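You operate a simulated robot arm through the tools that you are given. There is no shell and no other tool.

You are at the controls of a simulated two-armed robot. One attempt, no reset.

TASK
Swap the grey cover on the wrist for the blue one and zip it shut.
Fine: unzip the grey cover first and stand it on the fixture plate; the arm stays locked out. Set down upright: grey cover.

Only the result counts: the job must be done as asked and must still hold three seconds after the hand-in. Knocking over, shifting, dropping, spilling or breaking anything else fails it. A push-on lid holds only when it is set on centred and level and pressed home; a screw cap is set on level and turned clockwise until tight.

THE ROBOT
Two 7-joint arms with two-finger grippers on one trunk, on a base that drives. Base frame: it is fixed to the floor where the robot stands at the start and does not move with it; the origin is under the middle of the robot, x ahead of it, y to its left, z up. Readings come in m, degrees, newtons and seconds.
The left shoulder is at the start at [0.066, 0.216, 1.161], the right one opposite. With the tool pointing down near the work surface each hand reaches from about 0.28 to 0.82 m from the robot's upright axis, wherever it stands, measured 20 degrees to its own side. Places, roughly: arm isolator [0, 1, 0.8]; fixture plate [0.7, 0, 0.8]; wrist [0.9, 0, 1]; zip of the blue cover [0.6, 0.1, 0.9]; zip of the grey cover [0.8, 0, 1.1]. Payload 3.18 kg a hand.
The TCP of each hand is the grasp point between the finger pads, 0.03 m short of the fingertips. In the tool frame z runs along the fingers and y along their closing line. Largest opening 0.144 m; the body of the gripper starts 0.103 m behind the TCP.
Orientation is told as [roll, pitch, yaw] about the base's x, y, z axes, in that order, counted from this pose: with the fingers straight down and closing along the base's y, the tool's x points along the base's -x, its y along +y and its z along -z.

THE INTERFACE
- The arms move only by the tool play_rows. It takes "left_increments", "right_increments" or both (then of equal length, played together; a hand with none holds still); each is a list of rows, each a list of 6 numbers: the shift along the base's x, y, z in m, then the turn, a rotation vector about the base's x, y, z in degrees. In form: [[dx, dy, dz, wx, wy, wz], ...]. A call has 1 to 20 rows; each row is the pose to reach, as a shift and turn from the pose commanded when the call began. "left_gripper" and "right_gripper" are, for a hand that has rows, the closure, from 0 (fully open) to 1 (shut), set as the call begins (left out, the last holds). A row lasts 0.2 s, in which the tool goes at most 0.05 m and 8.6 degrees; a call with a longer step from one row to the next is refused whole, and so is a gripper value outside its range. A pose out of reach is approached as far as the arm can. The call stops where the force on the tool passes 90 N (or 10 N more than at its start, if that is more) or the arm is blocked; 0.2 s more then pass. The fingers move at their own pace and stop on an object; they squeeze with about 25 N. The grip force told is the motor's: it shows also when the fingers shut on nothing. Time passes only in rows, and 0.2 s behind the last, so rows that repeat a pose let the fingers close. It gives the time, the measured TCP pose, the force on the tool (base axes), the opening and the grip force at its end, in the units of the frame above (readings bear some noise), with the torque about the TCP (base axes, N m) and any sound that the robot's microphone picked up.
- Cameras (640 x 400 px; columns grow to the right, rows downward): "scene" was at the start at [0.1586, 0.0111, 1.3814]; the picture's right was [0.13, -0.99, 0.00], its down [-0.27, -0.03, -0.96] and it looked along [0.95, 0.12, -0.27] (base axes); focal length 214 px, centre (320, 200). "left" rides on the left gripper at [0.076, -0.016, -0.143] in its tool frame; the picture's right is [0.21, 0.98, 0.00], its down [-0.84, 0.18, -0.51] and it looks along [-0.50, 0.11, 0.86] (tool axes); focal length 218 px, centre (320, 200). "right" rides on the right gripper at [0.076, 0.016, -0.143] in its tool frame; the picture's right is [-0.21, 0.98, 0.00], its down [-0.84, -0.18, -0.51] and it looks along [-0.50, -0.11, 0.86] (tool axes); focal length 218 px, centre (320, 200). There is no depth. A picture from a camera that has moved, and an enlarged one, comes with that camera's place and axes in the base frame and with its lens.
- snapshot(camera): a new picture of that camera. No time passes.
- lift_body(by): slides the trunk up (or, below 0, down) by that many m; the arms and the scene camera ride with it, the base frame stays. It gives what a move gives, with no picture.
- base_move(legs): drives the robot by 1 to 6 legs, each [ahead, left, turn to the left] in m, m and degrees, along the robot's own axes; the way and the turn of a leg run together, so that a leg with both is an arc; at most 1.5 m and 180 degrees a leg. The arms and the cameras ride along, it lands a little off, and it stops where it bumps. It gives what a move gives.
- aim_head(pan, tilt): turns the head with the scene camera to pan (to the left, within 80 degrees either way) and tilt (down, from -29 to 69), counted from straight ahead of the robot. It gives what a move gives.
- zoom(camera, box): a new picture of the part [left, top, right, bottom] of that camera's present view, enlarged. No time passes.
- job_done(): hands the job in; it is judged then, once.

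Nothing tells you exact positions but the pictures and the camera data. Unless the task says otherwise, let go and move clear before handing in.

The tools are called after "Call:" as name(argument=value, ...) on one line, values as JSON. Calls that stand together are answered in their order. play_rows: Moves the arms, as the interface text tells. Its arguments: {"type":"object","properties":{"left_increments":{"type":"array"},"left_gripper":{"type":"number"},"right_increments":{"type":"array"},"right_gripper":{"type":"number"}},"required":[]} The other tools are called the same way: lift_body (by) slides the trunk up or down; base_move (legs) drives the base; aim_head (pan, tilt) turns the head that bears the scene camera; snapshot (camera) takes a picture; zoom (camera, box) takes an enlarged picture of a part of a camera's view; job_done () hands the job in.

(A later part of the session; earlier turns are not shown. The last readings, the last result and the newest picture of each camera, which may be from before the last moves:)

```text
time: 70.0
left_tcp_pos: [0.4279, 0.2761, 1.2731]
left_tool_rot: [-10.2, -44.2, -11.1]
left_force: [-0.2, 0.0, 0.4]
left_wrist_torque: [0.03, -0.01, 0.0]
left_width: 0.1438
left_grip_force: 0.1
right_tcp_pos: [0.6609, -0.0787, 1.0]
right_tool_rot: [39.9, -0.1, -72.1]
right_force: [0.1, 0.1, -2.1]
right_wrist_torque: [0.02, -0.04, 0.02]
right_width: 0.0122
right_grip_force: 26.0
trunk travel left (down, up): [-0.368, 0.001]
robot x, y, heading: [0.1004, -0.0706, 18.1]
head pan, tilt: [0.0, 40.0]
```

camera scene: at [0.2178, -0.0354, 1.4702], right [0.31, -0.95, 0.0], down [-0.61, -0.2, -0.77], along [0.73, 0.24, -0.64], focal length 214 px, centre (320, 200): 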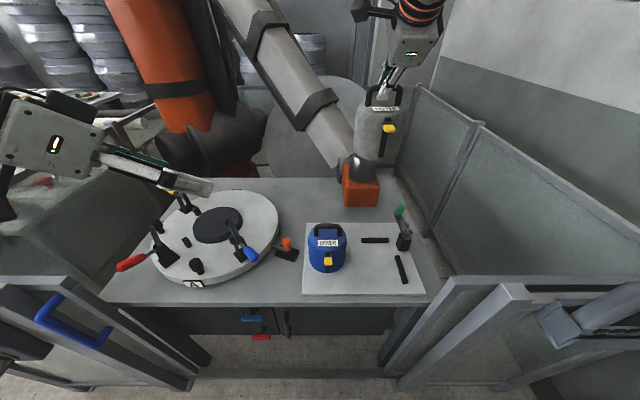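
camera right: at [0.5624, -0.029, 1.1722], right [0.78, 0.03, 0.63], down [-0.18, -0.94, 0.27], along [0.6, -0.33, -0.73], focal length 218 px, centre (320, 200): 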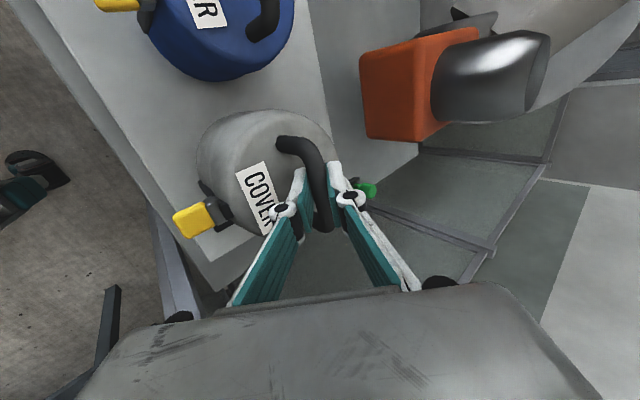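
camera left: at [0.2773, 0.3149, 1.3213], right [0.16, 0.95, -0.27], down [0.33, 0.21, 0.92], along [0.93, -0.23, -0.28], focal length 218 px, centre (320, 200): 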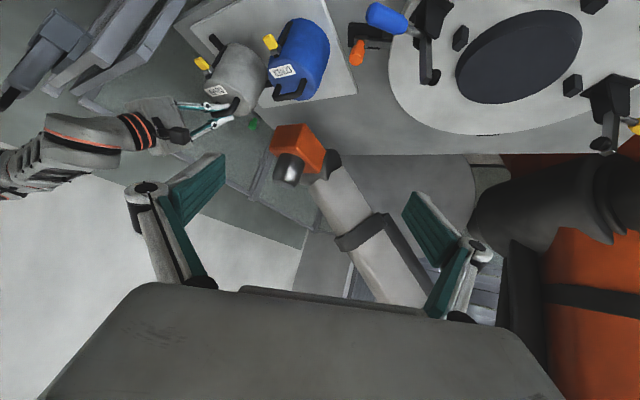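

It is just lifting off now, so contact is about 1 mm lower. I lower 1.5 mm and release to a 28 mm opening.

Call:
play_rows(right_increments=[[0, 0, -0.0015, 0, 0, 0], [0, 0, -0.0015, 0, 0, 0]])

Call:
play_rows(right_increments=[[0, 0, 0, 0, 0, 0], [0, 0, 0, 0, 0, 0]], right_gripper=0.8)

Call:
zoom(camera="left", box=[160, 10, 360, 150])

Call:
zoom(camera="right", box=[220, 90, 420, 250])

```text
time: 70.6
left_tcp_pos: [0.427, 0.2753, 1.273]
left_tool_rot: [-10.2, -44.1, -11.1]
left_force: [0.1, 0.5, 0.5]
left_wrist_torque: [-0.02, -0.03, -0.02]
left_width: 0.1438
left_grip_force: 0.1
right_tcp_pos: [0.6618, -0.0775, 0.9995]
right_tool_rot: [39.9, 0.1, -72.1]
right_force: [0.2, 1.6, -2.2]
right_wrist_torque: [0.0, 0.02, 0.01]
right_width: 0.0121
right_grip_force: 25.2
trunk travel left (down, up): [-0.368, 0.001]
robot x, y, heading: [0.0972, -0.0736, 17.9]
head pan, tilt: [0.0, 40.0]
```

```text
time: 71.2
left_tcp_pos: [0.4269, 0.2768, 1.2714]
left_tool_rot: [-10.2, -44.2, -11.1]
left_force: [-0.2, 0.2, 0.3]
left_wrist_torque: [0.0, 0.0, 0.03]
left_width: 0.144
left_grip_force: 0.1
right_tcp_pos: [0.6607, -0.0767, 0.9976]
right_tool_rot: [39.9, 0.0, -72.0]
right_force: [-0.9, 0.8, 1.1]
right_wrist_torque: [-0.01, 0.0, 0.01]
right_width: 0.029
right_grip_force: 0.2
trunk travel left (down, up): [-0.368, 0.001]
robot x, y, heading: [0.0956, -0.0746, 18.1]
head pan, tilt: [0.0, 40.0]
```

```text
2.86 times, centred on (260, 80) of left
camera zoom: at [0.277, 0.3149, 1.3213], right [0.16, 0.95, -0.27], down [0.32, 0.21, 0.92], along [0.93, -0.23, -0.28], focal length 624 px, centre (491, 543)
```

zoom: 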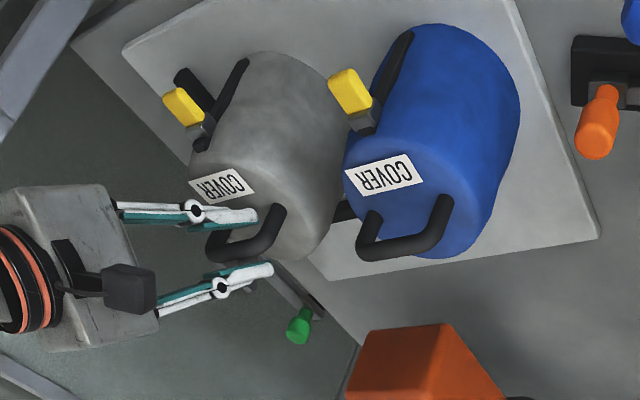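

```text
2.50 times, centred on (320, 170) of right
camera zoom: at [0.5629, -0.0288, 1.1192], right [0.78, 0.03, 0.63], down [-0.18, -0.94, 0.27], along [0.6, -0.33, -0.73], focal length 546 px, centre (320, 275)
```

zoom: 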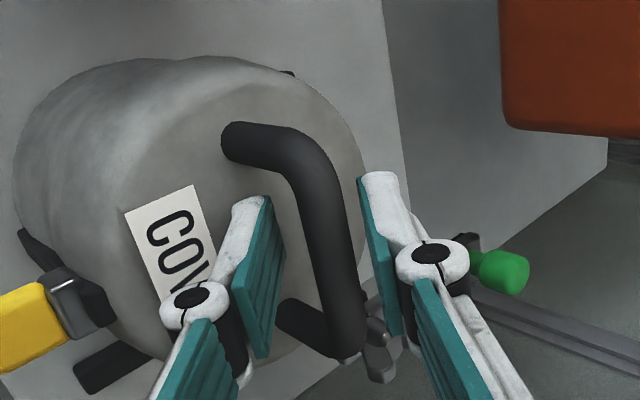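

Released; the grey cover stands upright. I withdraw along the tool axis and then up.

Call:
play_rows(right_increments=[[-0.0122, -0.004, 0.0153, 0, 0, 0], [-0.0245, -0.0079, 0.0307, 0, 0, 0], [-0.0367, -0.0119, 0.046, 0, 0, 0], [-0.0367, -0.0119, 0.09, 0, 0, 0], [-0.0367, -0.0119, 0.13, 0, 0, 0], [-0.0367, -0.0119, 0.15, 0, 0, 0]])

Call:
zoom(camera="scene", box=[290, 170, 450, 310])

Call:
zoom(camera="left", box=[160, 10, 360, 150])

Call:
snapshot(camera="right")

```text
time: 72.6
left_tcp_pos: [0.4271, 0.276, 1.2713]
left_tool_rot: [-10.3, -44.1, -11.1]
left_force: [-0.1, -1.0, -0.7]
left_wrist_torque: [-0.02, -0.02, 0.02]
left_width: 0.1438
left_grip_force: 0.1
right_tcp_pos: [0.6243, -0.0892, 1.1489]
right_tool_rot: [39.8, 0.0, -72.1]
right_force: [0.5, 0.2, 0.6]
right_wrist_torque: [-0.07, -0.03, 0.01]
right_width: 0.0289
right_grip_force: 0.1
trunk travel left (down, up): [-0.368, 0.001]
robot x, y, heading: [0.0978, -0.0716, 17.7]
head pan, tilt: [0.0, 40.0]
```

```text
2.86 times, centred on (370, 240) of scene
camera zoom: at [0.2178, -0.0352, 1.4702], right [0.31, -0.95, 0.0], down [-0.61, -0.2, -0.77], along [0.73, 0.24, -0.64], focal length 613 px, centre (177, 86)
```

zoom: 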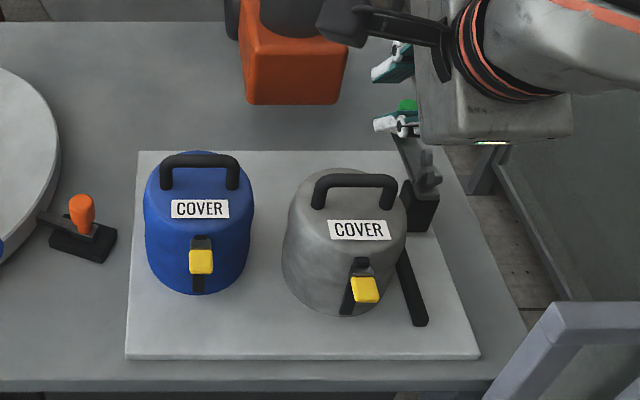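

```text
2.86 times, centred on (260, 80) of left
camera zoom: at [0.2769, 0.3148, 1.3214], right [0.16, 0.95, -0.27], down [0.32, 0.21, 0.92], along [0.93, -0.23, -0.28], focal length 624 px, centre (491, 543)
```

zoom: 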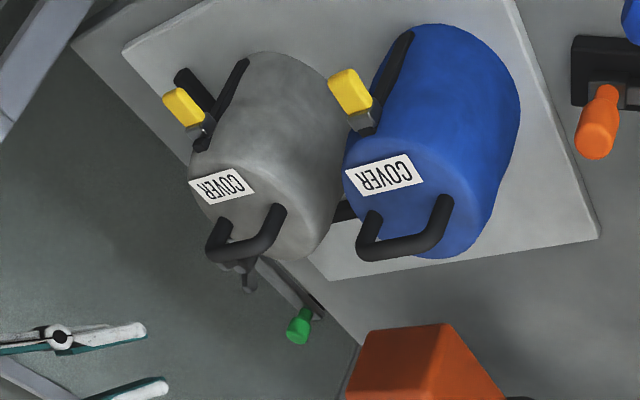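

```text
taken
camera right: at [0.5261, -0.0406, 1.2695], right [0.78, 0.03, 0.63], down [-0.18, -0.94, 0.27], along [0.6, -0.33, -0.73], focal length 218 px, centre (320, 200)
```

right: 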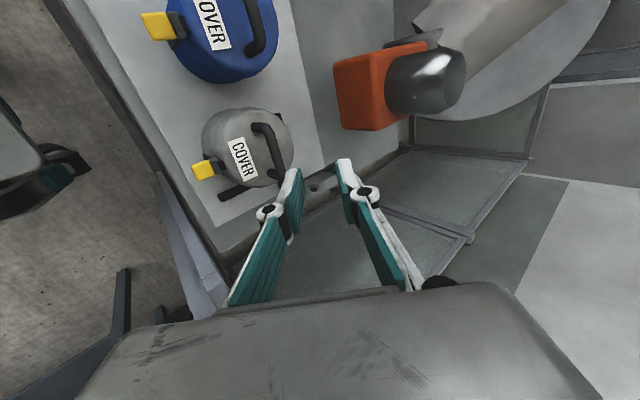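

The grey cover stands upright on the plate. Next is the blue: I use the same tilted approach, moving over at height and then down to a standoff point to measure.

Call:
play_rows(right_increments=[[-0.0041, 0.0384, 0, 0, 0, 0], [-0.0082, 0.0768, 0, 0, 0, 0], [-0.0122, 0.1151, 0, 0, 0, 0], [-0.0163, 0.1535, 0, 0, 0, 0], [-0.0163, 0.1535, -0.035, 0, 0, 0], [-0.0163, 0.1535, -0.07, 0, 0, 0], [-0.0163, 0.1535, -0.105, 0, 0, 0], [-0.0163, 0.1535, -0.105, 0, 0, 0]])

Call:
zoom(camera="right", box=[220, 70, 420, 230])

Call:
zoom(camera="left", box=[160, 10, 360, 150])

Call:
zoom(camera="scene", box=[290, 170, 450, 310])

```text
time: 74.4
left_tcp_pos: [0.4266, 0.2756, 1.2732]
left_tool_rot: [-10.1, -44.3, -11.1]
left_force: [0.0, 0.3, 0.0]
left_wrist_torque: [-0.03, -0.03, -0.02]
left_width: 0.1439
left_grip_force: 0.1
right_tcp_pos: [0.6089, 0.0657, 1.043]
right_tool_rot: [40.0, 0.0, -72.1]
right_force: [-0.3, 0.3, 0.1]
right_wrist_torque: [0.01, 0.04, -0.03]
right_width: 0.0288
right_grip_force: 0.2
trunk travel left (down, up): [-0.368, 0.001]
robot x, y, heading: [0.0949, -0.0712, 18.2]
head pan, tilt: [0.0, 40.0]
```

```text
2.50 times, centred on (320, 150) of right
camera zoom: at [0.5099, 0.1131, 1.1638], right [0.78, 0.03, 0.63], down [-0.18, -0.94, 0.27], along [0.6, -0.33, -0.73], focal length 546 px, centre (320, 325)
```

zoom: 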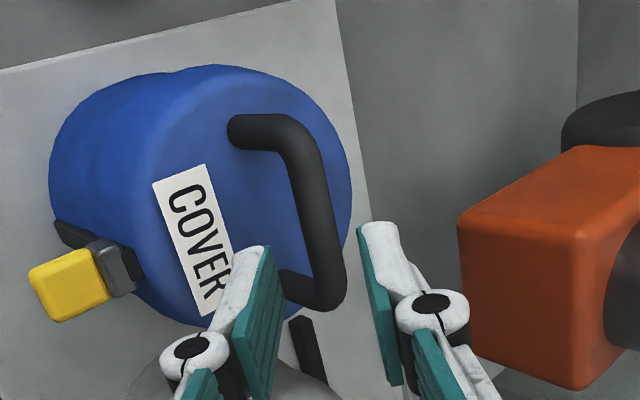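

```text
2.86 times, centred on (260, 80) of left
camera zoom: at [0.2767, 0.3149, 1.3214], right [0.16, 0.95, -0.27], down [0.32, 0.21, 0.92], along [0.93, -0.23, -0.28], focal length 624 px, centre (491, 543)
```

zoom: 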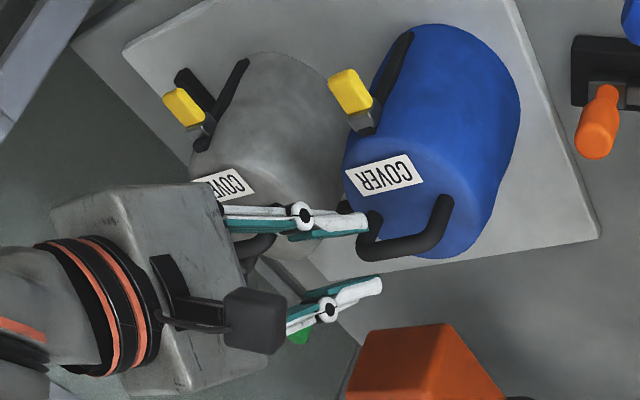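

```text
2.86 times, centred on (370, 240) of scene
camera zoom: at [0.2176, -0.0351, 1.4703], right [0.31, -0.95, 0.0], down [-0.61, -0.2, -0.77], along [0.73, 0.24, -0.64], focal length 613 px, centre (177, 86)
```

zoom: 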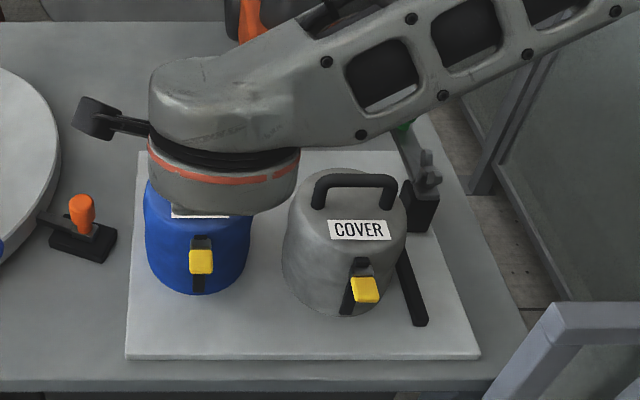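

The bar is nicely centred across the fingers, but it sits about 6 mm farther left than the grey handle did. I correct for that and advance 25 mm, to compare with the grey reference view.

Call:
play_rows(right_increments=[[0.0066, 0.0056, -0.0096, 0, 0, 0], [0.0133, 0.0112, -0.0192, 0, 0, 0], [0.0133, 0.0112, -0.0192, 0, 0, 0]])

Call:
zoom(camera="right", box=[220, 90, 420, 250])

```text
time: 75.2
left_tcp_pos: [0.4269, 0.2761, 1.2725]
left_tool_rot: [-10.2, -44.3, -11.1]
left_force: [0.2, 0.1, -1.2]
left_wrist_torque: [0.01, -0.02, -0.01]
left_width: 0.1441
left_grip_force: 0.0
right_tcp_pos: [0.6213, 0.075, 1.0248]
right_tool_rot: [39.9, 0.0, -72.1]
right_force: [0.1, -0.9, -0.4]
right_wrist_torque: [0.0, -0.01, 0.02]
right_width: 0.0289
right_grip_force: 0.0
trunk travel left (down, up): [-0.368, 0.001]
robot x, y, heading: [0.0992, -0.0747, 18.0]
head pan, tilt: [0.0, 40.0]
```

```text
2.50 times, centred on (320, 170) of right
camera zoom: at [0.5232, 0.1239, 1.1447], right [0.78, 0.03, 0.63], down [-0.18, -0.94, 0.27], along [0.6, -0.33, -0.73], focal length 546 px, centre (320, 275)
```

zoom: 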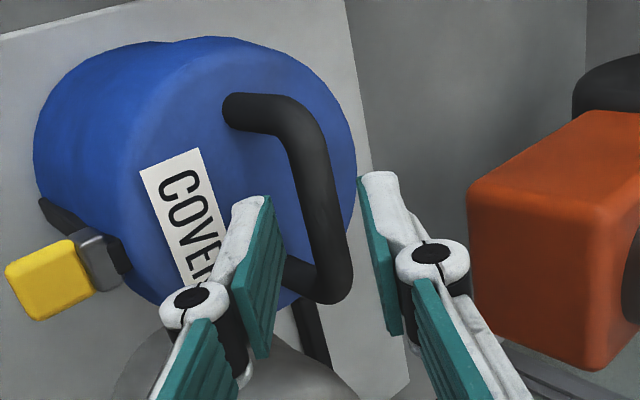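

This matches the grey reference view closely. I advance the remaining 35 mm and compare.

Call:
play_rows(right_increments=[[0.0107, 0.0035, -0.0134, 0, 0, 0], [0.0214, 0.007, -0.0268, 0, 0, 0], [0.0214, 0.007, -0.0268, 0, 0, 0]])

Call:
zoom(camera="right", box=[220, 90, 420, 250])

Call:
zoom(camera="left", box=[220, 40, 340, 130])

```text
time: 76.0
left_tcp_pos: [0.4271, 0.2766, 1.2725]
left_tool_rot: [-10.2, -44.2, -11.0]
left_force: [0.3, 0.8, -0.9]
left_wrist_torque: [0.03, 0.0, -0.01]
left_width: 0.1441
left_grip_force: 0.1
right_tcp_pos: [0.6434, 0.0831, 0.9967]
right_tool_rot: [39.9, 0.0, -72.1]
right_force: [0.1, 0.4, 0.0]
right_wrist_torque: [0.01, 0.01, -0.02]
right_width: 0.0287
right_grip_force: 0.1
trunk travel left (down, up): [-0.368, 0.001]
robot x, y, heading: [0.0993, -0.0755, 17.9]
head pan, tilt: [0.0, 40.0]
```

```text
2.50 times, centred on (320, 170) of right
camera zoom: at [0.5444, 0.1313, 1.1179], right [0.78, 0.03, 0.63], down [-0.18, -0.94, 0.27], along [0.6, -0.33, -0.73], focal length 546 px, centre (320, 275)
```

zoom: 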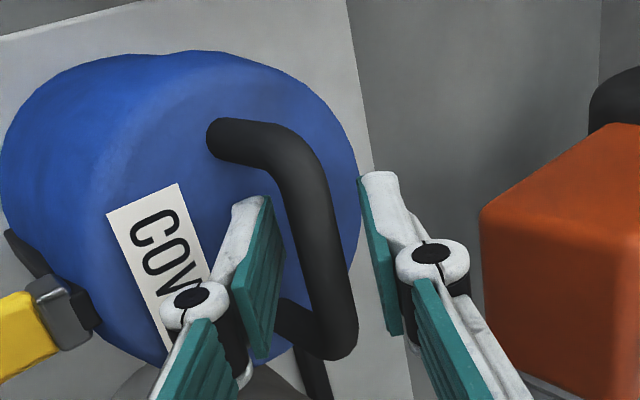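

```text
4.44 times, centred on (280, 85) of left
camera zoom: at [0.2768, 0.3148, 1.3214], right [0.16, 0.95, -0.27], down [0.32, 0.21, 0.92], along [0.93, -0.23, -0.28], focal length 970 px, centre (498, 711)
```

zoom: 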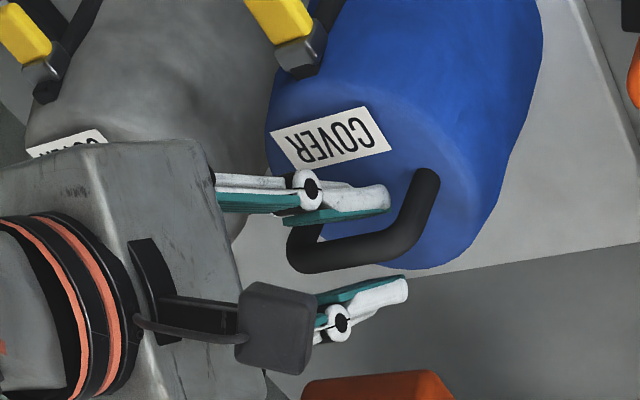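

Within about 2 mm of the grey grip. I make a tiny lateral correction and close.

Call:
play_rows(right_increments=[[0.0006, -0.0016, 0, 0, 0, 0], [0.0006, -0.0016, 0, 0, 0, 0]])

Call:
play_rows(right_increments=[[0, 0, 0, 0, 0, 0], [0, 0, 0, 0, 0, 0], [0, 0, 0, 0, 0, 0]], right_gripper=1.0)

Call:
zoom(camera="right", box=[220, 90, 420, 250])

```text
time: 76.6
left_tcp_pos: [0.4277, 0.2758, 1.2733]
left_tool_rot: [-10.2, -44.2, -11.0]
left_force: [-0.2, -0.6, -0.1]
left_wrist_torque: [0.01, 0.0, -0.03]
left_width: 0.1441
left_grip_force: 0.1
right_tcp_pos: [0.6443, 0.0814, 0.9974]
right_tool_rot: [39.8, -0.1, -72.1]
right_force: [0.1, -0.2, 0.7]
right_wrist_torque: [0.01, 0.03, -0.06]
right_width: 0.0288
right_grip_force: 0.0
trunk travel left (down, up): [-0.368, 0.001]
robot x, y, heading: [0.1, -0.073, 18.2]
head pan, tilt: [0.0, 40.0]
```

```text
time: 77.4
left_tcp_pos: [0.4272, 0.2762, 1.2718]
left_tool_rot: [-10.2, -44.3, -11.1]
left_force: [0.8, 0.1, 0.6]
left_wrist_torque: [0.0, -0.02, 0.0]
left_width: 0.1437
left_grip_force: 0.1
right_tcp_pos: [0.6432, 0.0827, 0.9964]
right_tool_rot: [39.9, -0.1, -72.1]
right_force: [0.5, 0.1, 0.9]
right_wrist_torque: [-0.03, 0.02, 0.0]
right_width: 0.0123
right_grip_force: 24.8
trunk travel left (down, up): [-0.368, 0.001]
robot x, y, heading: [0.0971, -0.0748, 18.1]
head pan, tilt: [0.0, 40.0]
```

```text
2.50 times, centred on (320, 170) of right
camera zoom: at [0.5454, 0.1296, 1.1177], right [0.78, 0.03, 0.63], down [-0.18, -0.94, 0.27], along [0.6, -0.33, -0.73], focal length 546 px, centre (320, 275)
```

zoom: 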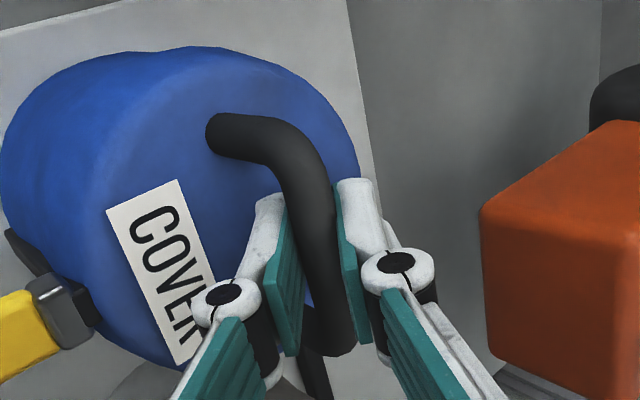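

The blue grip is a near-exact match to the grey one, so the grey's seated TCP (0.896, 0.029, 1.184) is my placing target. I lift the blue straight up.

Call:
play_rows(right_increments=[[0, 0, 0.004, 0, 0, 0], [0, 0, 0.014, 0, 0, 0], [0, 0, 0.029, 0, 0, 0], [0, 0, 0.049, 0, 0, 0], [0, 0, 0.069, 0, 0, 0]])

Call:
zoom(camera="right", box=[220, 90, 420, 250])

Call:
play_rows(right_increments=[[0, 0, 0.03, 0, 0, 0], [0, 0, 0.06, 0, 0, 0], [0, 0, 0.09, 0, 0, 0], [0, 0, 0.12, 0, 0, 0], [0, 0, 0.15, 0, 0, 0], [0, 0, 0.18, 0, 0, 0], [0, 0, 0.21, 0, 0, 0], [0, 0, 0.24, 0, 0, 0], [0, 0, 0.27, 0, 0, 0], [0, 0, 0.295, 0, 0, 0], [0, 0, 0.295, 0, 0, 0]])

Call:
snapshot(camera="scene")

Call:
zoom(camera="right", box=[220, 90, 420, 250])

```text
time: 78.6
left_tcp_pos: [0.4269, 0.2763, 1.2723]
left_tool_rot: [-10.2, -44.2, -11.2]
left_force: [0.1, 1.3, 0.0]
left_wrist_torque: [-0.02, 0.01, -0.04]
left_width: 0.1442
left_grip_force: 0.1
right_tcp_pos: [0.6436, 0.0813, 1.0663]
right_tool_rot: [39.9, 0.0, -72.3]
right_force: [-0.5, 0.4, -1.7]
right_wrist_torque: [0.02, -0.03, 0.01]
right_width: 0.0123
right_grip_force: 24.8
trunk travel left (down, up): [-0.368, 0.001]
robot x, y, heading: [0.0992, -0.0748, 18.0]
head pan, tilt: [0.0, 40.0]
```

```text
2.50 times, centred on (320, 170) of right
camera zoom: at [0.5453, 0.1292, 1.187], right [0.78, 0.03, 0.63], down [-0.18, -0.94, 0.27], along [0.6, -0.33, -0.73], focal length 546 px, centre (320, 275)
```

zoom: 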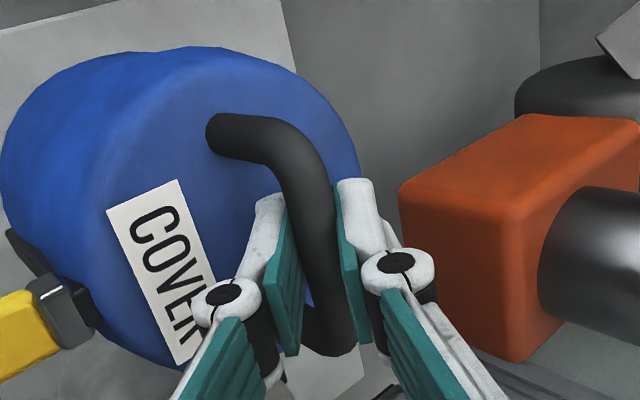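

```text
time: 81.0
left_tcp_pos: [0.4274, 0.2755, 1.2711]
left_tool_rot: [-10.3, -44.2, -11.1]
left_force: [0.4, -0.5, 0.4]
left_wrist_torque: [0.02, -0.01, -0.01]
left_width: 0.1442
left_grip_force: 0.0
right_tcp_pos: [0.6448, 0.081, 1.3618]
right_tool_rot: [39.9, 0.0, -72.1]
right_force: [0.5, -0.5, -2.3]
right_wrist_torque: [0.0, 0.01, -0.04]
right_width: 0.0125
right_grip_force: 24.3
trunk travel left (down, up): [-0.368, 0.001]
robot x, y, heading: [0.1016, -0.0718, 18.0]
head pan, tilt: [0.0, 40.0]
```

```text
taken
camera scene: at [0.2185, -0.0351, 1.4701], right [0.31, -0.95, 0.0], down [-0.61, -0.2, -0.77], along [0.73, 0.24, -0.64], focal length 214 px, centre (320, 200)
```

scene: 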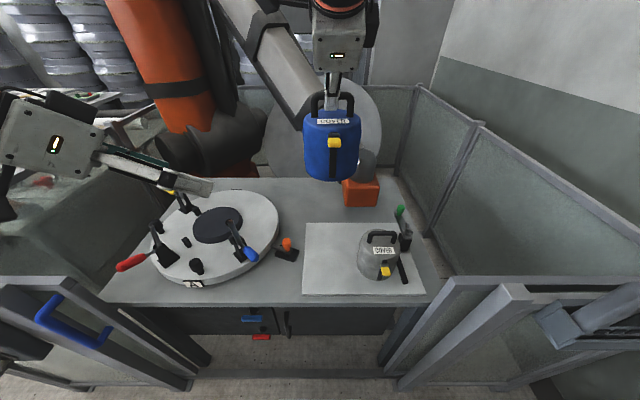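

```text
2.50 times, centred on (320, 170) of right
camera zoom: at [0.5462, 0.1294, 1.482], right [0.78, 0.03, 0.63], down [-0.18, -0.94, 0.27], along [0.6, -0.33, -0.73], focal length 546 px, centre (320, 275)
```

zoom: 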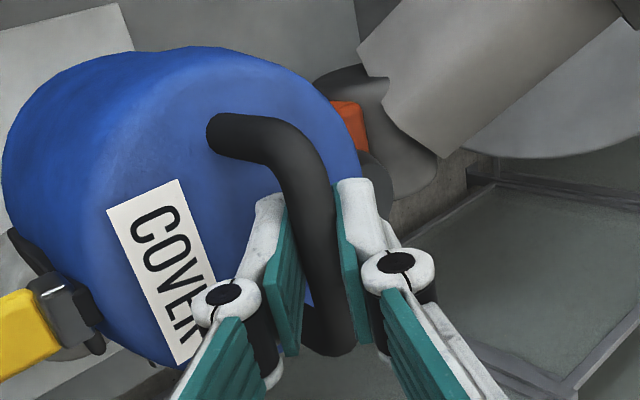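

Grip still unchanged. I shift the blue cover right, in line with the wrist, and then drive the base forward again by 12 cm.

Call:
play_rows(right_increments=[[0.0098, -0.0302, 0, 0, 0, 0], [0.0196, -0.0604, 0, 0, 0, 0], [0.0294, -0.0906, 0, 0, 0, 0], [0.0392, -0.1208, 0, 0, 0, 0], [0.0392, -0.1208, 0, 0, 0, 0]])

Call:
base_move(legs=[[0.12, 0, 0]])

Call:
snapshot(camera="scene")

Call:
snapshot(camera="left")

```text
time: 82.2
left_tcp_pos: [0.4269, 0.277, 1.2723]
left_tool_rot: [-10.3, -44.1, -11.0]
left_force: [-0.8, -0.8, 0.5]
left_wrist_torque: [-0.01, -0.02, -0.02]
left_width: 0.144
left_grip_force: 0.0
right_tcp_pos: [0.6818, -0.0384, 1.3629]
right_tool_rot: [39.8, -0.1, -72.0]
right_force: [-0.7, 0.1, -2.9]
right_wrist_torque: [0.01, -0.01, 0.0]
right_width: 0.012
right_grip_force: 25.3
trunk travel left (down, up): [-0.368, 0.001]
robot x, y, heading: [0.0964, -0.0722, 18.1]
head pan, tilt: [0.0, 40.0]
```

```text
time: 83.5
left_tcp_pos: [0.5413, 0.3136, 1.2724]
left_tool_rot: [-10.2, -44.1, -11.0]
left_force: [-1.0, -0.2, -0.2]
left_wrist_torque: [-0.04, -0.02, -0.02]
left_width: 0.1441
left_grip_force: 0.1
right_tcp_pos: [0.7953, -0.0023, 1.3623]
right_tool_rot: [39.8, 0.0, -72.1]
right_force: [0.5, 0.2, -2.8]
right_wrist_torque: [-0.02, 0.02, 0.03]
right_width: 0.012
right_grip_force: 25.1
trunk travel left (down, up): [-0.368, 0.001]
robot x, y, heading: [0.2094, -0.0378, 17.9]
head pan, tilt: [0.0, 40.0]
```

```text
taken
camera scene: at [0.3323, 0.0021, 1.4702], right [0.31, -0.95, 0.0], down [-0.61, -0.2, -0.77], along [0.73, 0.24, -0.64], focal length 214 px, centre (320, 200)
```

scene: 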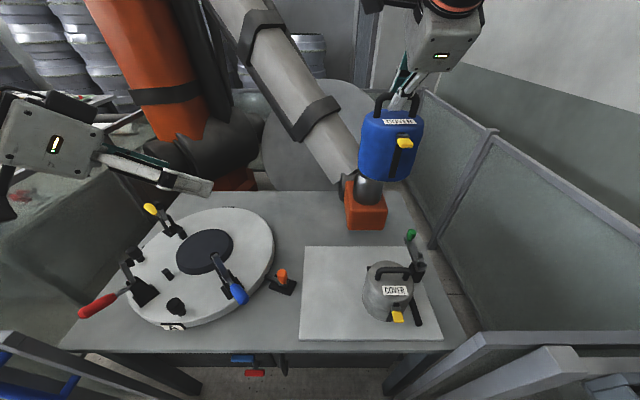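

```text
taken
camera left: at [0.3909, 0.3521, 1.3212], right [0.16, 0.95, -0.27], down [0.32, 0.21, 0.92], along [0.93, -0.23, -0.28], focal length 218 px, centre (320, 200)
```

left: 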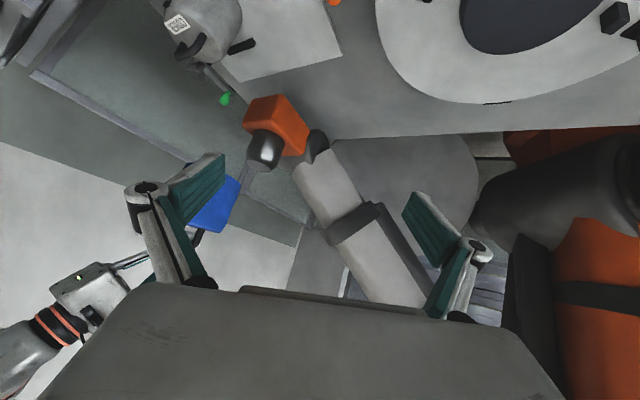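

The base is back where it was. I move the blue cover over the wrist axis and bring the left hand back to its side-viewing pose.

Call:
play_rows(right_increments=[[0.0252, 0.0078, 0, 0, 0, 0], [0.0503, 0.0157, 0, 0, 0, 0], [0.0755, 0.0235, 0, 0, 0, 0], [0.1007, 0.0313, 0, 0, 0, 0], [0.1007, 0.0313, 0, 0, 0, 0]], left_increments=[[0.0075, -0.0225, -0.0075, 0, 0, 0], [0.015, -0.045, -0.015, 0, 0, 0], [0.0225, -0.0675, -0.0225, 0, 0, 0], [0.03, -0.09, -0.03, 0, 0, 0], [0.03, -0.09, -0.03, 0, 0, 0]])

Call:
zoom(camera="left", box=[200, 90, 360, 300])

Call:
zoom(camera="scene", box=[320, 70, 440, 240])

Call:
zoom(camera="right", box=[220, 90, 420, 250])

```text
time: 84.7
left_tcp_pos: [0.5694, 0.2225, 1.2424]
left_tool_rot: [-10.2, -44.0, -11.1]
left_force: [-0.5, 0.3, -1.2]
left_wrist_torque: [-0.01, 0.0, 0.04]
left_width: 0.1437
left_grip_force: 0.0
right_tcp_pos: [0.8964, 0.0291, 1.3629]
right_tool_rot: [40.0, 0.0, -72.0]
right_force: [-0.4, 0.5, -1.7]
right_wrist_torque: [0.03, -0.01, 0.0]
right_width: 0.0122
right_grip_force: 25.1
trunk travel left (down, up): [-0.368, 0.001]
robot x, y, heading: [0.2066, -0.0375, 18.1]
head pan, tilt: [0.0, 40.0]
```

```text
1.90 times, centred on (280, 195) of left
camera zoom: at [0.4199, 0.2616, 1.2921], right [0.16, 0.95, -0.27], down [0.33, 0.21, 0.92], along [0.93, -0.23, -0.28], focal length 416 px, centre (396, 210)
```

zoom: 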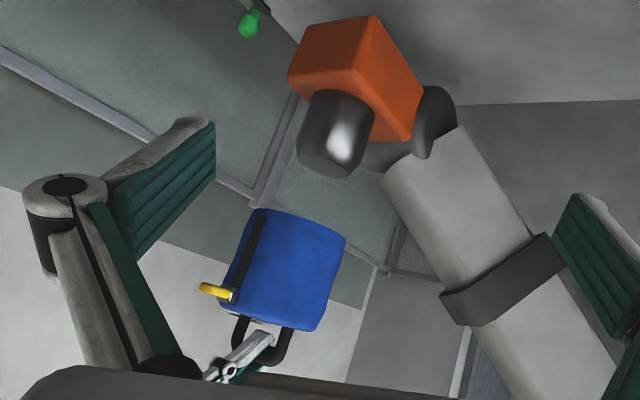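

```text
2.35 times, centred on (380, 155) of scene
camera zoom: at [0.3303, 0.002, 1.4703], right [0.31, -0.95, 0.0], down [-0.61, -0.2, -0.77], along [0.73, 0.24, -0.64], focal length 505 px, centre (179, 306)
```

zoom: 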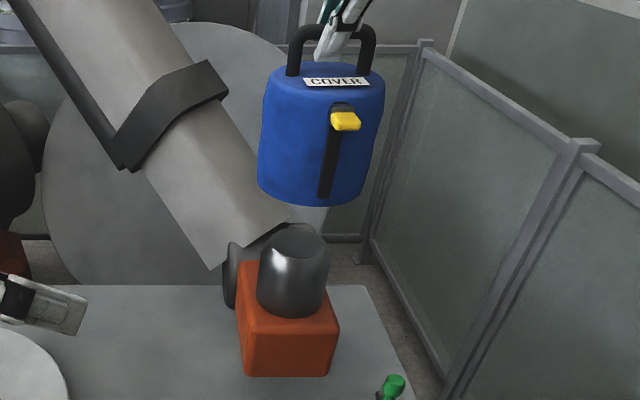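

```text
2.50 times, centred on (320, 170) of right
camera zoom: at [0.7969, 0.0777, 1.4829], right [0.78, 0.03, 0.63], down [-0.18, -0.94, 0.27], along [0.6, -0.33, -0.73], focal length 546 px, centre (320, 275)
```

zoom: 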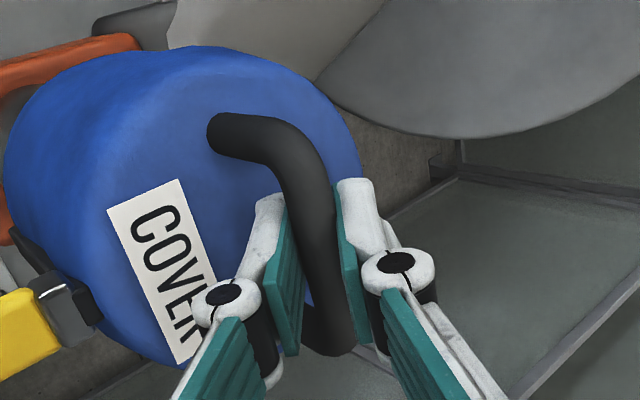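

The blue cover sits above the stub in the same relation the grey had. I descend to where the rim meets the stub top and check.

Call:
play_rows(right_increments=[[0, 0, -0.015, 0, 0, 0], [0, 0, -0.03, 0, 0, 0], [0, 0, -0.045, 0, 0, 0], [0, 0, -0.06, 0, 0, 0], [0, 0, -0.07, 0, 0, 0]])

Call:
zoom(camera="left", box=[200, 90, 360, 300])

Call:
zoom(camera="left", box=[230, 110, 310, 180])

Call:
zoom(camera="scene", box=[320, 100, 420, 240])

```text
time: 85.9
left_tcp_pos: [0.5713, 0.2235, 1.2425]
left_tool_rot: [-10.2, -44.1, -11.0]
left_force: [0.4, 0.4, 0.3]
left_wrist_torque: [-0.02, -0.01, 0.0]
left_width: 0.1443
left_grip_force: 0.0
right_tcp_pos: [0.8968, 0.0289, 1.2919]
right_tool_rot: [39.9, -0.1, -72.1]
right_force: [-0.3, -1.2, -2.5]
right_wrist_torque: [0.01, 0.01, -0.01]
right_width: 0.0123
right_grip_force: 25.1
trunk travel left (down, up): [-0.368, 0.001]
robot x, y, heading: [0.2156, -0.0372, 18.2]
head pan, tilt: [0.0, 40.0]
```

```text
1.90 times, centred on (280, 195) of left
camera zoom: at [0.4215, 0.2618, 1.2919], right [0.16, 0.95, -0.27], down [0.33, 0.21, 0.92], along [0.93, -0.23, -0.28], focal length 416 px, centre (396, 210)
```

zoom: 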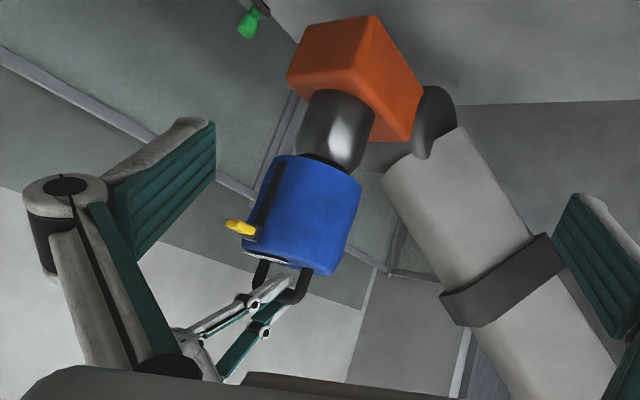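

```text
5.71 times, centred on (270, 145) of left
camera zoom: at [0.4215, 0.2618, 1.2919], right [0.16, 0.95, -0.27], down [0.33, 0.21, 0.92], along [0.93, -0.23, -0.28], focal length 1247 px, centre (606, 514)
```

zoom: 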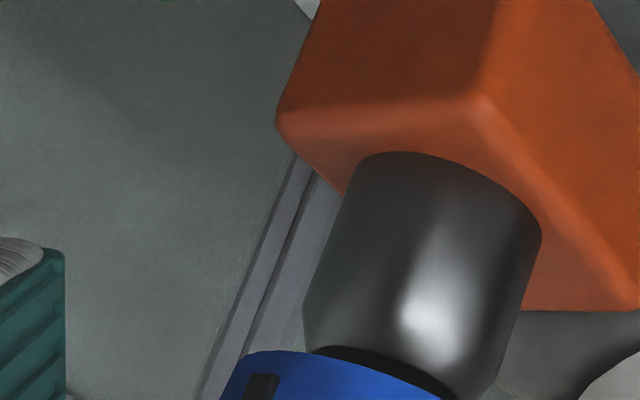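

```text
2.86 times, centred on (370, 170) of scene
camera zoom: at [0.3321, 0.0019, 1.4702], right [0.31, -0.95, 0.0], down [-0.61, -0.2, -0.77], along [0.73, 0.24, -0.64], focal length 613 px, centre (177, 286)
```

zoom: 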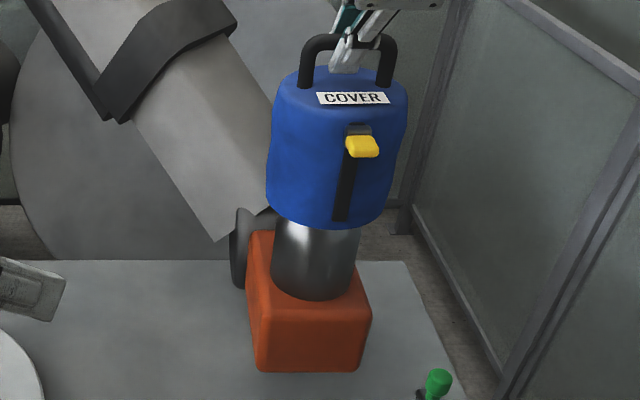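

The stub is entering the opening with no contact force. I continue down gradually.

Call:
play_rows(right_increments=[[0, 0, -0.008, 0, 0, 0], [0, 0, -0.016, 0, 0, 0], [0, 0, -0.024, 0, 0, 0], [0, 0, -0.032, 0, 0, 0]])

Call:
zoom(camera="left", box=[200, 90, 360, 300])

```text
time: 86.9
left_tcp_pos: [0.5721, 0.2238, 1.2432]
left_tool_rot: [-10.2, -44.0, -11.0]
left_force: [-0.6, 0.1, -0.4]
left_wrist_torque: [-0.01, -0.01, -0.02]
left_width: 0.144
left_grip_force: 0.1
right_tcp_pos: [0.8976, 0.03, 1.2581]
right_tool_rot: [39.9, 0.0, -72.0]
right_force: [-0.3, 0.4, -2.3]
right_wrist_torque: [0.01, -0.05, 0.01]
right_width: 0.0124
right_grip_force: 24.4
trunk travel left (down, up): [-0.368, 0.001]
robot x, y, heading: [0.2125, -0.0336, 18.2]
head pan, tilt: [0.0, 40.0]
```

```text
1.90 times, centred on (280, 195) of left
camera zoom: at [0.4215, 0.2618, 1.2919], right [0.16, 0.95, -0.27], down [0.33, 0.21, 0.92], along [0.93, -0.23, -0.28], focal length 416 px, centre (396, 210)
```

zoom: 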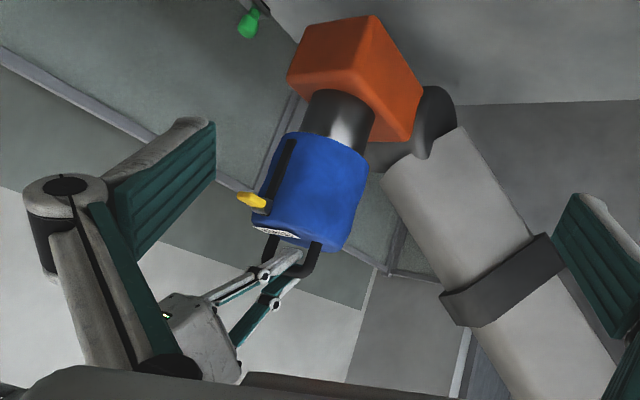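

Call:
play_rows(right_increments=[[-0.0006, -0.0004, -0.01, 0, 0, 0], [-0.0012, -0.0008, -0.02, 0, 0, 0], [-0.0012, -0.0008, -0.03, 0, 0, 0], [-0.0012, -0.0008, -0.04, 0, 0, 0], [-0.0012, -0.0008, -0.05, 0, 0, 0], [-0.0012, -0.0008, -0.058, 0, 0, 0]])

Call:
zoom(camera="left", box=[200, 90, 360, 300])

Call:
zoom(camera="scene", box=[320, 100, 420, 240])

```text
time: 88.3
left_tcp_pos: [0.5716, 0.2227, 1.2428]
left_tool_rot: [-10.1, -44.0, -11.1]
left_force: [-0.1, -0.2, 0.0]
left_wrist_torque: [0.0, -0.02, 0.0]
left_width: 0.1438
left_grip_force: 0.0
right_tcp_pos: [0.8973, 0.028, 1.2004]
right_tool_rot: [39.9, -0.1, -72.0]
right_force: [-0.2, 0.4, -1.8]
right_wrist_torque: [0.0, 0.04, 0.02]
right_width: 0.0126
right_grip_force: 25.2
trunk travel left (down, up): [-0.368, 0.001]
robot x, y, heading: [0.2089, -0.0363, 17.8]
head pan, tilt: [0.0, 40.0]
```

```text
1.90 times, centred on (280, 195) of left
camera zoom: at [0.4214, 0.2618, 1.292], right [0.16, 0.95, -0.27], down [0.33, 0.21, 0.92], along [0.93, -0.23, -0.28], focal length 416 px, centre (396, 210)
```

zoom: 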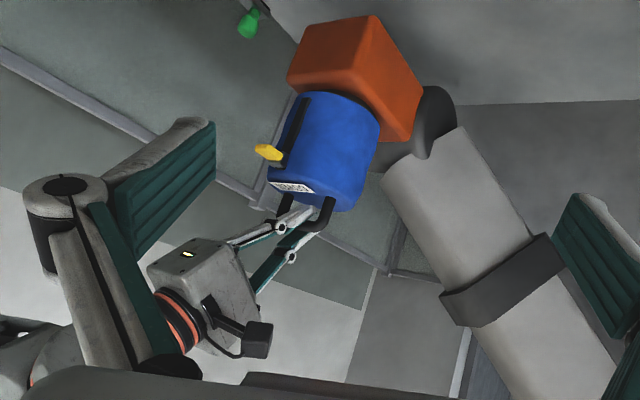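

```text
2.86 times, centred on (370, 170) of scene
camera zoom: at [0.332, 0.0019, 1.4702], right [0.31, -0.95, 0.0], down [-0.61, -0.2, -0.77], along [0.73, 0.24, -0.64], focal length 613 px, centre (177, 286)
```

zoom: 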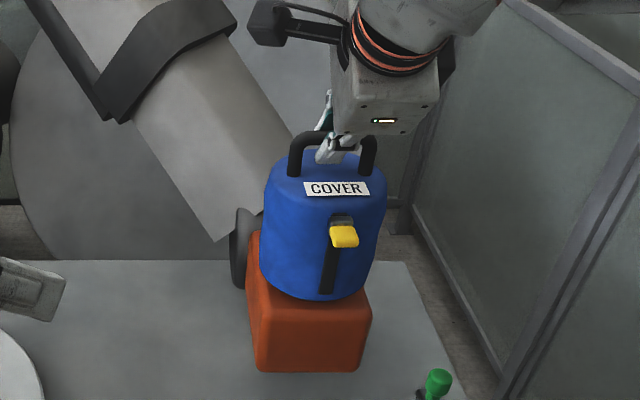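

Nearly home and still on axis within 1 mm. I make the last centimetre in small steps.

Call:
play_rows(right_increments=[[-0.0006, 0.0008, -0.004, 0, 0, 0], [-0.0006, 0.0008, -0.008, 0, 0, 0], [-0.0006, 0.0008, -0.012, 0, 0, 0], [-0.0006, 0.0008, -0.015, 0, 0, 0]])

```text
time: 89.3
left_tcp_pos: [0.5709, 0.2226, 1.2425]
left_tool_rot: [-10.2, -44.0, -11.0]
left_force: [-0.2, -0.5, -0.8]
left_wrist_torque: [-0.03, 0.0, 0.01]
left_width: 0.144
left_grip_force: 0.1
right_tcp_pos: [0.8952, 0.0284, 1.1858]
right_tool_rot: [39.9, 0.0, -72.1]
right_force: [0.4, -0.2, -1.5]
right_wrist_torque: [-0.01, -0.02, 0.01]
right_width: 0.0126
right_grip_force: 25.2
trunk travel left (down, up): [-0.368, 0.001]
robot x, y, heading: [0.2127, -0.0348, 18.0]
head pan, tilt: [0.0, 40.0]
```

Call:
play_rows(right_increments=[[0, 0, -0.001, 0, 0, 0], [0, 0, -0.002, 0, 0, 0], [0, 0, -0.003, 0, 0, 0]])

```text
time: 90.1
left_tcp_pos: [0.5716, 0.2231, 1.2426]
left_tool_rot: [-10.2, -44.1, -11.0]
left_force: [0.2, -0.5, -0.8]
left_wrist_torque: [-0.05, -0.03, -0.01]
left_width: 0.1439
left_grip_force: 0.1
right_tcp_pos: [0.8949, 0.0302, 1.1842]
right_tool_rot: [40.1, 0.0, -72.1]
right_force: [0.6, -0.5, -0.2]
right_wrist_torque: [-0.04, 0.03, 0.0]
right_width: 0.0123
right_grip_force: 25.3
trunk travel left (down, up): [-0.368, 0.001]
robot x, y, heading: [0.2082, -0.0332, 18.1]
head pan, tilt: [0.0, 40.0]
```

Call:
play_rows(right_increments=[[0, 0, -0.001, 0, 0, 0], [0, 0, -0.002, 0, 0, 0]])

```text
time: 90.7
left_tcp_pos: [0.5701, 0.2226, 1.2431]
left_tool_rot: [-10.2, -44.1, -11.2]
left_force: [-0.6, -0.2, -0.8]
left_wrist_torque: [0.03, -0.01, -0.01]
left_width: 0.1441
left_grip_force: 0.0
right_tcp_pos: [0.8951, 0.0293, 1.1837]
right_tool_rot: [40.3, 0.0, -72.0]
right_force: [4.9, -0.8, 9.3]
right_wrist_torque: [-0.06, -0.04, 0.02]
right_width: 0.0122
right_grip_force: 25.3
trunk travel left (down, up): [-0.368, 0.001]
robot x, y, heading: [0.2099, -0.0366, 18.0]
head pan, tilt: [0.0, 40.0]
```

It seats at z≈1.1837, exactly the grey's seated height. I press a little more to make sure it is home.

Call:
play_rows(right_increments=[[0, 0, -0.001, 0, 0, 0], [0, 0, -0.002, 0, 0, 0], [0, 0, -0.003, 0, 0, 0]])

Call:
zoom(camera="left", box=[230, 110, 330, 220])

Call:
zoom(camera="scene", box=[320, 110, 420, 240])

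```text
time: 91.5
left_tcp_pos: [0.5708, 0.2234, 1.244]
left_tool_rot: [-10.2, -44.2, -11.1]
left_force: [0.6, -0.6, -0.4]
left_wrist_torque: [0.01, 0.02, 0.02]
left_width: 0.1438
left_grip_force: 0.0
right_tcp_pos: [0.8968, 0.029, 1.1841]
right_tool_rot: [40.5, 0.0, -72.1]
right_force: [12.1, -0.3, 30.6]
right_wrist_torque: [0.07, -0.22, -0.03]
right_width: 0.0121
right_grip_force: 25.5
trunk travel left (down, up): [-0.368, 0.001]
robot x, y, heading: [0.2086, -0.0375, 17.9]
head pan, tilt: [0.0, 40.0]
```

```text
3.64 times, centred on (280, 165) of left
camera zoom: at [0.4203, 0.2615, 1.2924], right [0.16, 0.95, -0.27], down [0.33, 0.21, 0.92], along [0.93, -0.23, -0.28], focal length 794 px, centre (466, 327)
```

zoom: 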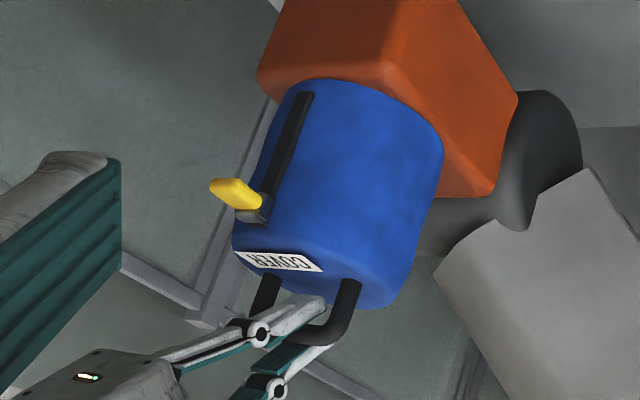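

```text
3.08 times, centred on (370, 175) of scene
camera zoom: at [0.3307, 0.0016, 1.4705], right [0.31, -0.95, 0.0], down [-0.61, -0.2, -0.77], along [0.73, 0.24, -0.64], focal length 660 px, centre (166, 277)
```

zoom: 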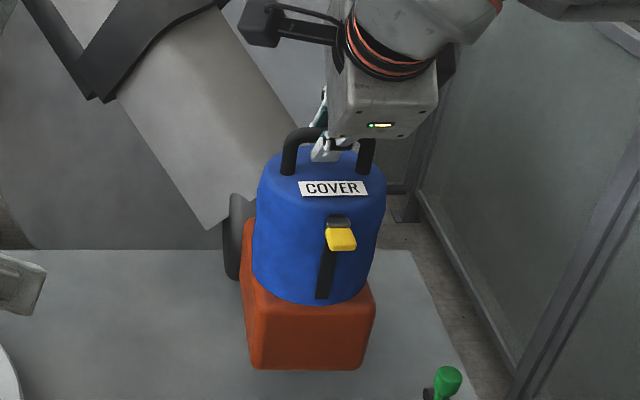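

It is fully seated (30 N, no further travel) and looks identical to how the grey sat. I relieve the load, release, and withdraw along the tool axis.

Call:
play_rows(right_increments=[[0, 0, 0.002, 0, 0, 0], [0, 0, 0.0045, 0, 0, 0], [0, 0, 0.0045, 0, 0, 0]])

Call:
play_rows(right_increments=[[0, 0, 0, 0, 0, 0], [0, 0, 0, 0, 0, 0], [0, 0, 0, 0, 0, 0]], right_gripper=0.8)

Call:
zoom(camera="left", box=[230, 110, 330, 220])

```text
time: 92.3
left_tcp_pos: [0.5705, 0.223, 1.2433]
left_tool_rot: [-10.2, -44.1, -11.1]
left_force: [-0.4, 0.3, 0.2]
left_wrist_torque: [0.0, -0.02, -0.02]
left_width: 0.1439
left_grip_force: 0.0
right_tcp_pos: [0.8952, 0.0281, 1.1846]
right_tool_rot: [40.0, -0.1, -71.9]
right_force: [9.8, 0.2, 20.0]
right_wrist_torque: [0.11, -0.11, -0.03]
right_width: 0.0125
right_grip_force: 25.0
trunk travel left (down, up): [-0.368, 0.001]
robot x, y, heading: [0.2127, -0.0378, 18.0]
head pan, tilt: [0.0, 40.0]
```

```text
time: 93.1
left_tcp_pos: [0.5715, 0.2224, 1.2427]
left_tool_rot: [-10.2, -44.0, -11.0]
left_force: [-0.4, 0.1, -0.2]
left_wrist_torque: [-0.01, -0.02, -0.02]
left_width: 0.1441
left_grip_force: 0.1
right_tcp_pos: [0.894, 0.0289, 1.1828]
right_tool_rot: [39.8, 0.0, -72.1]
right_force: [0.9, 0.8, 0.0]
right_wrist_torque: [0.0, 0.0, 0.0]
right_width: 0.0287
right_grip_force: 0.1
trunk travel left (down, up): [-0.368, 0.001]
robot x, y, heading: [0.2155, -0.0354, 17.9]
head pan, tilt: [0.0, 40.0]
```

```text
3.64 times, centred on (280, 165) of left
camera zoom: at [0.4211, 0.2618, 1.292], right [0.16, 0.95, -0.27], down [0.33, 0.21, 0.92], along [0.93, -0.23, -0.28], focal length 794 px, centre (466, 327)
```

zoom: 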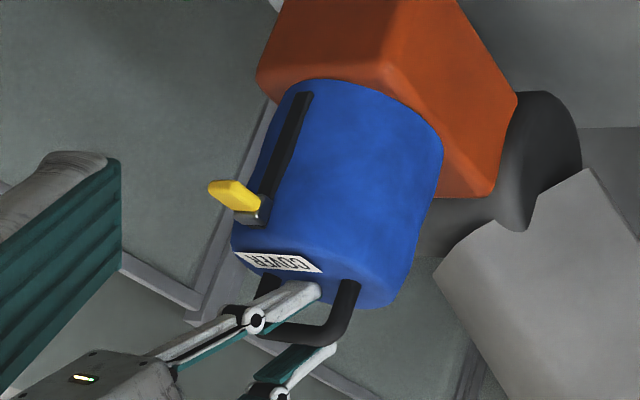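

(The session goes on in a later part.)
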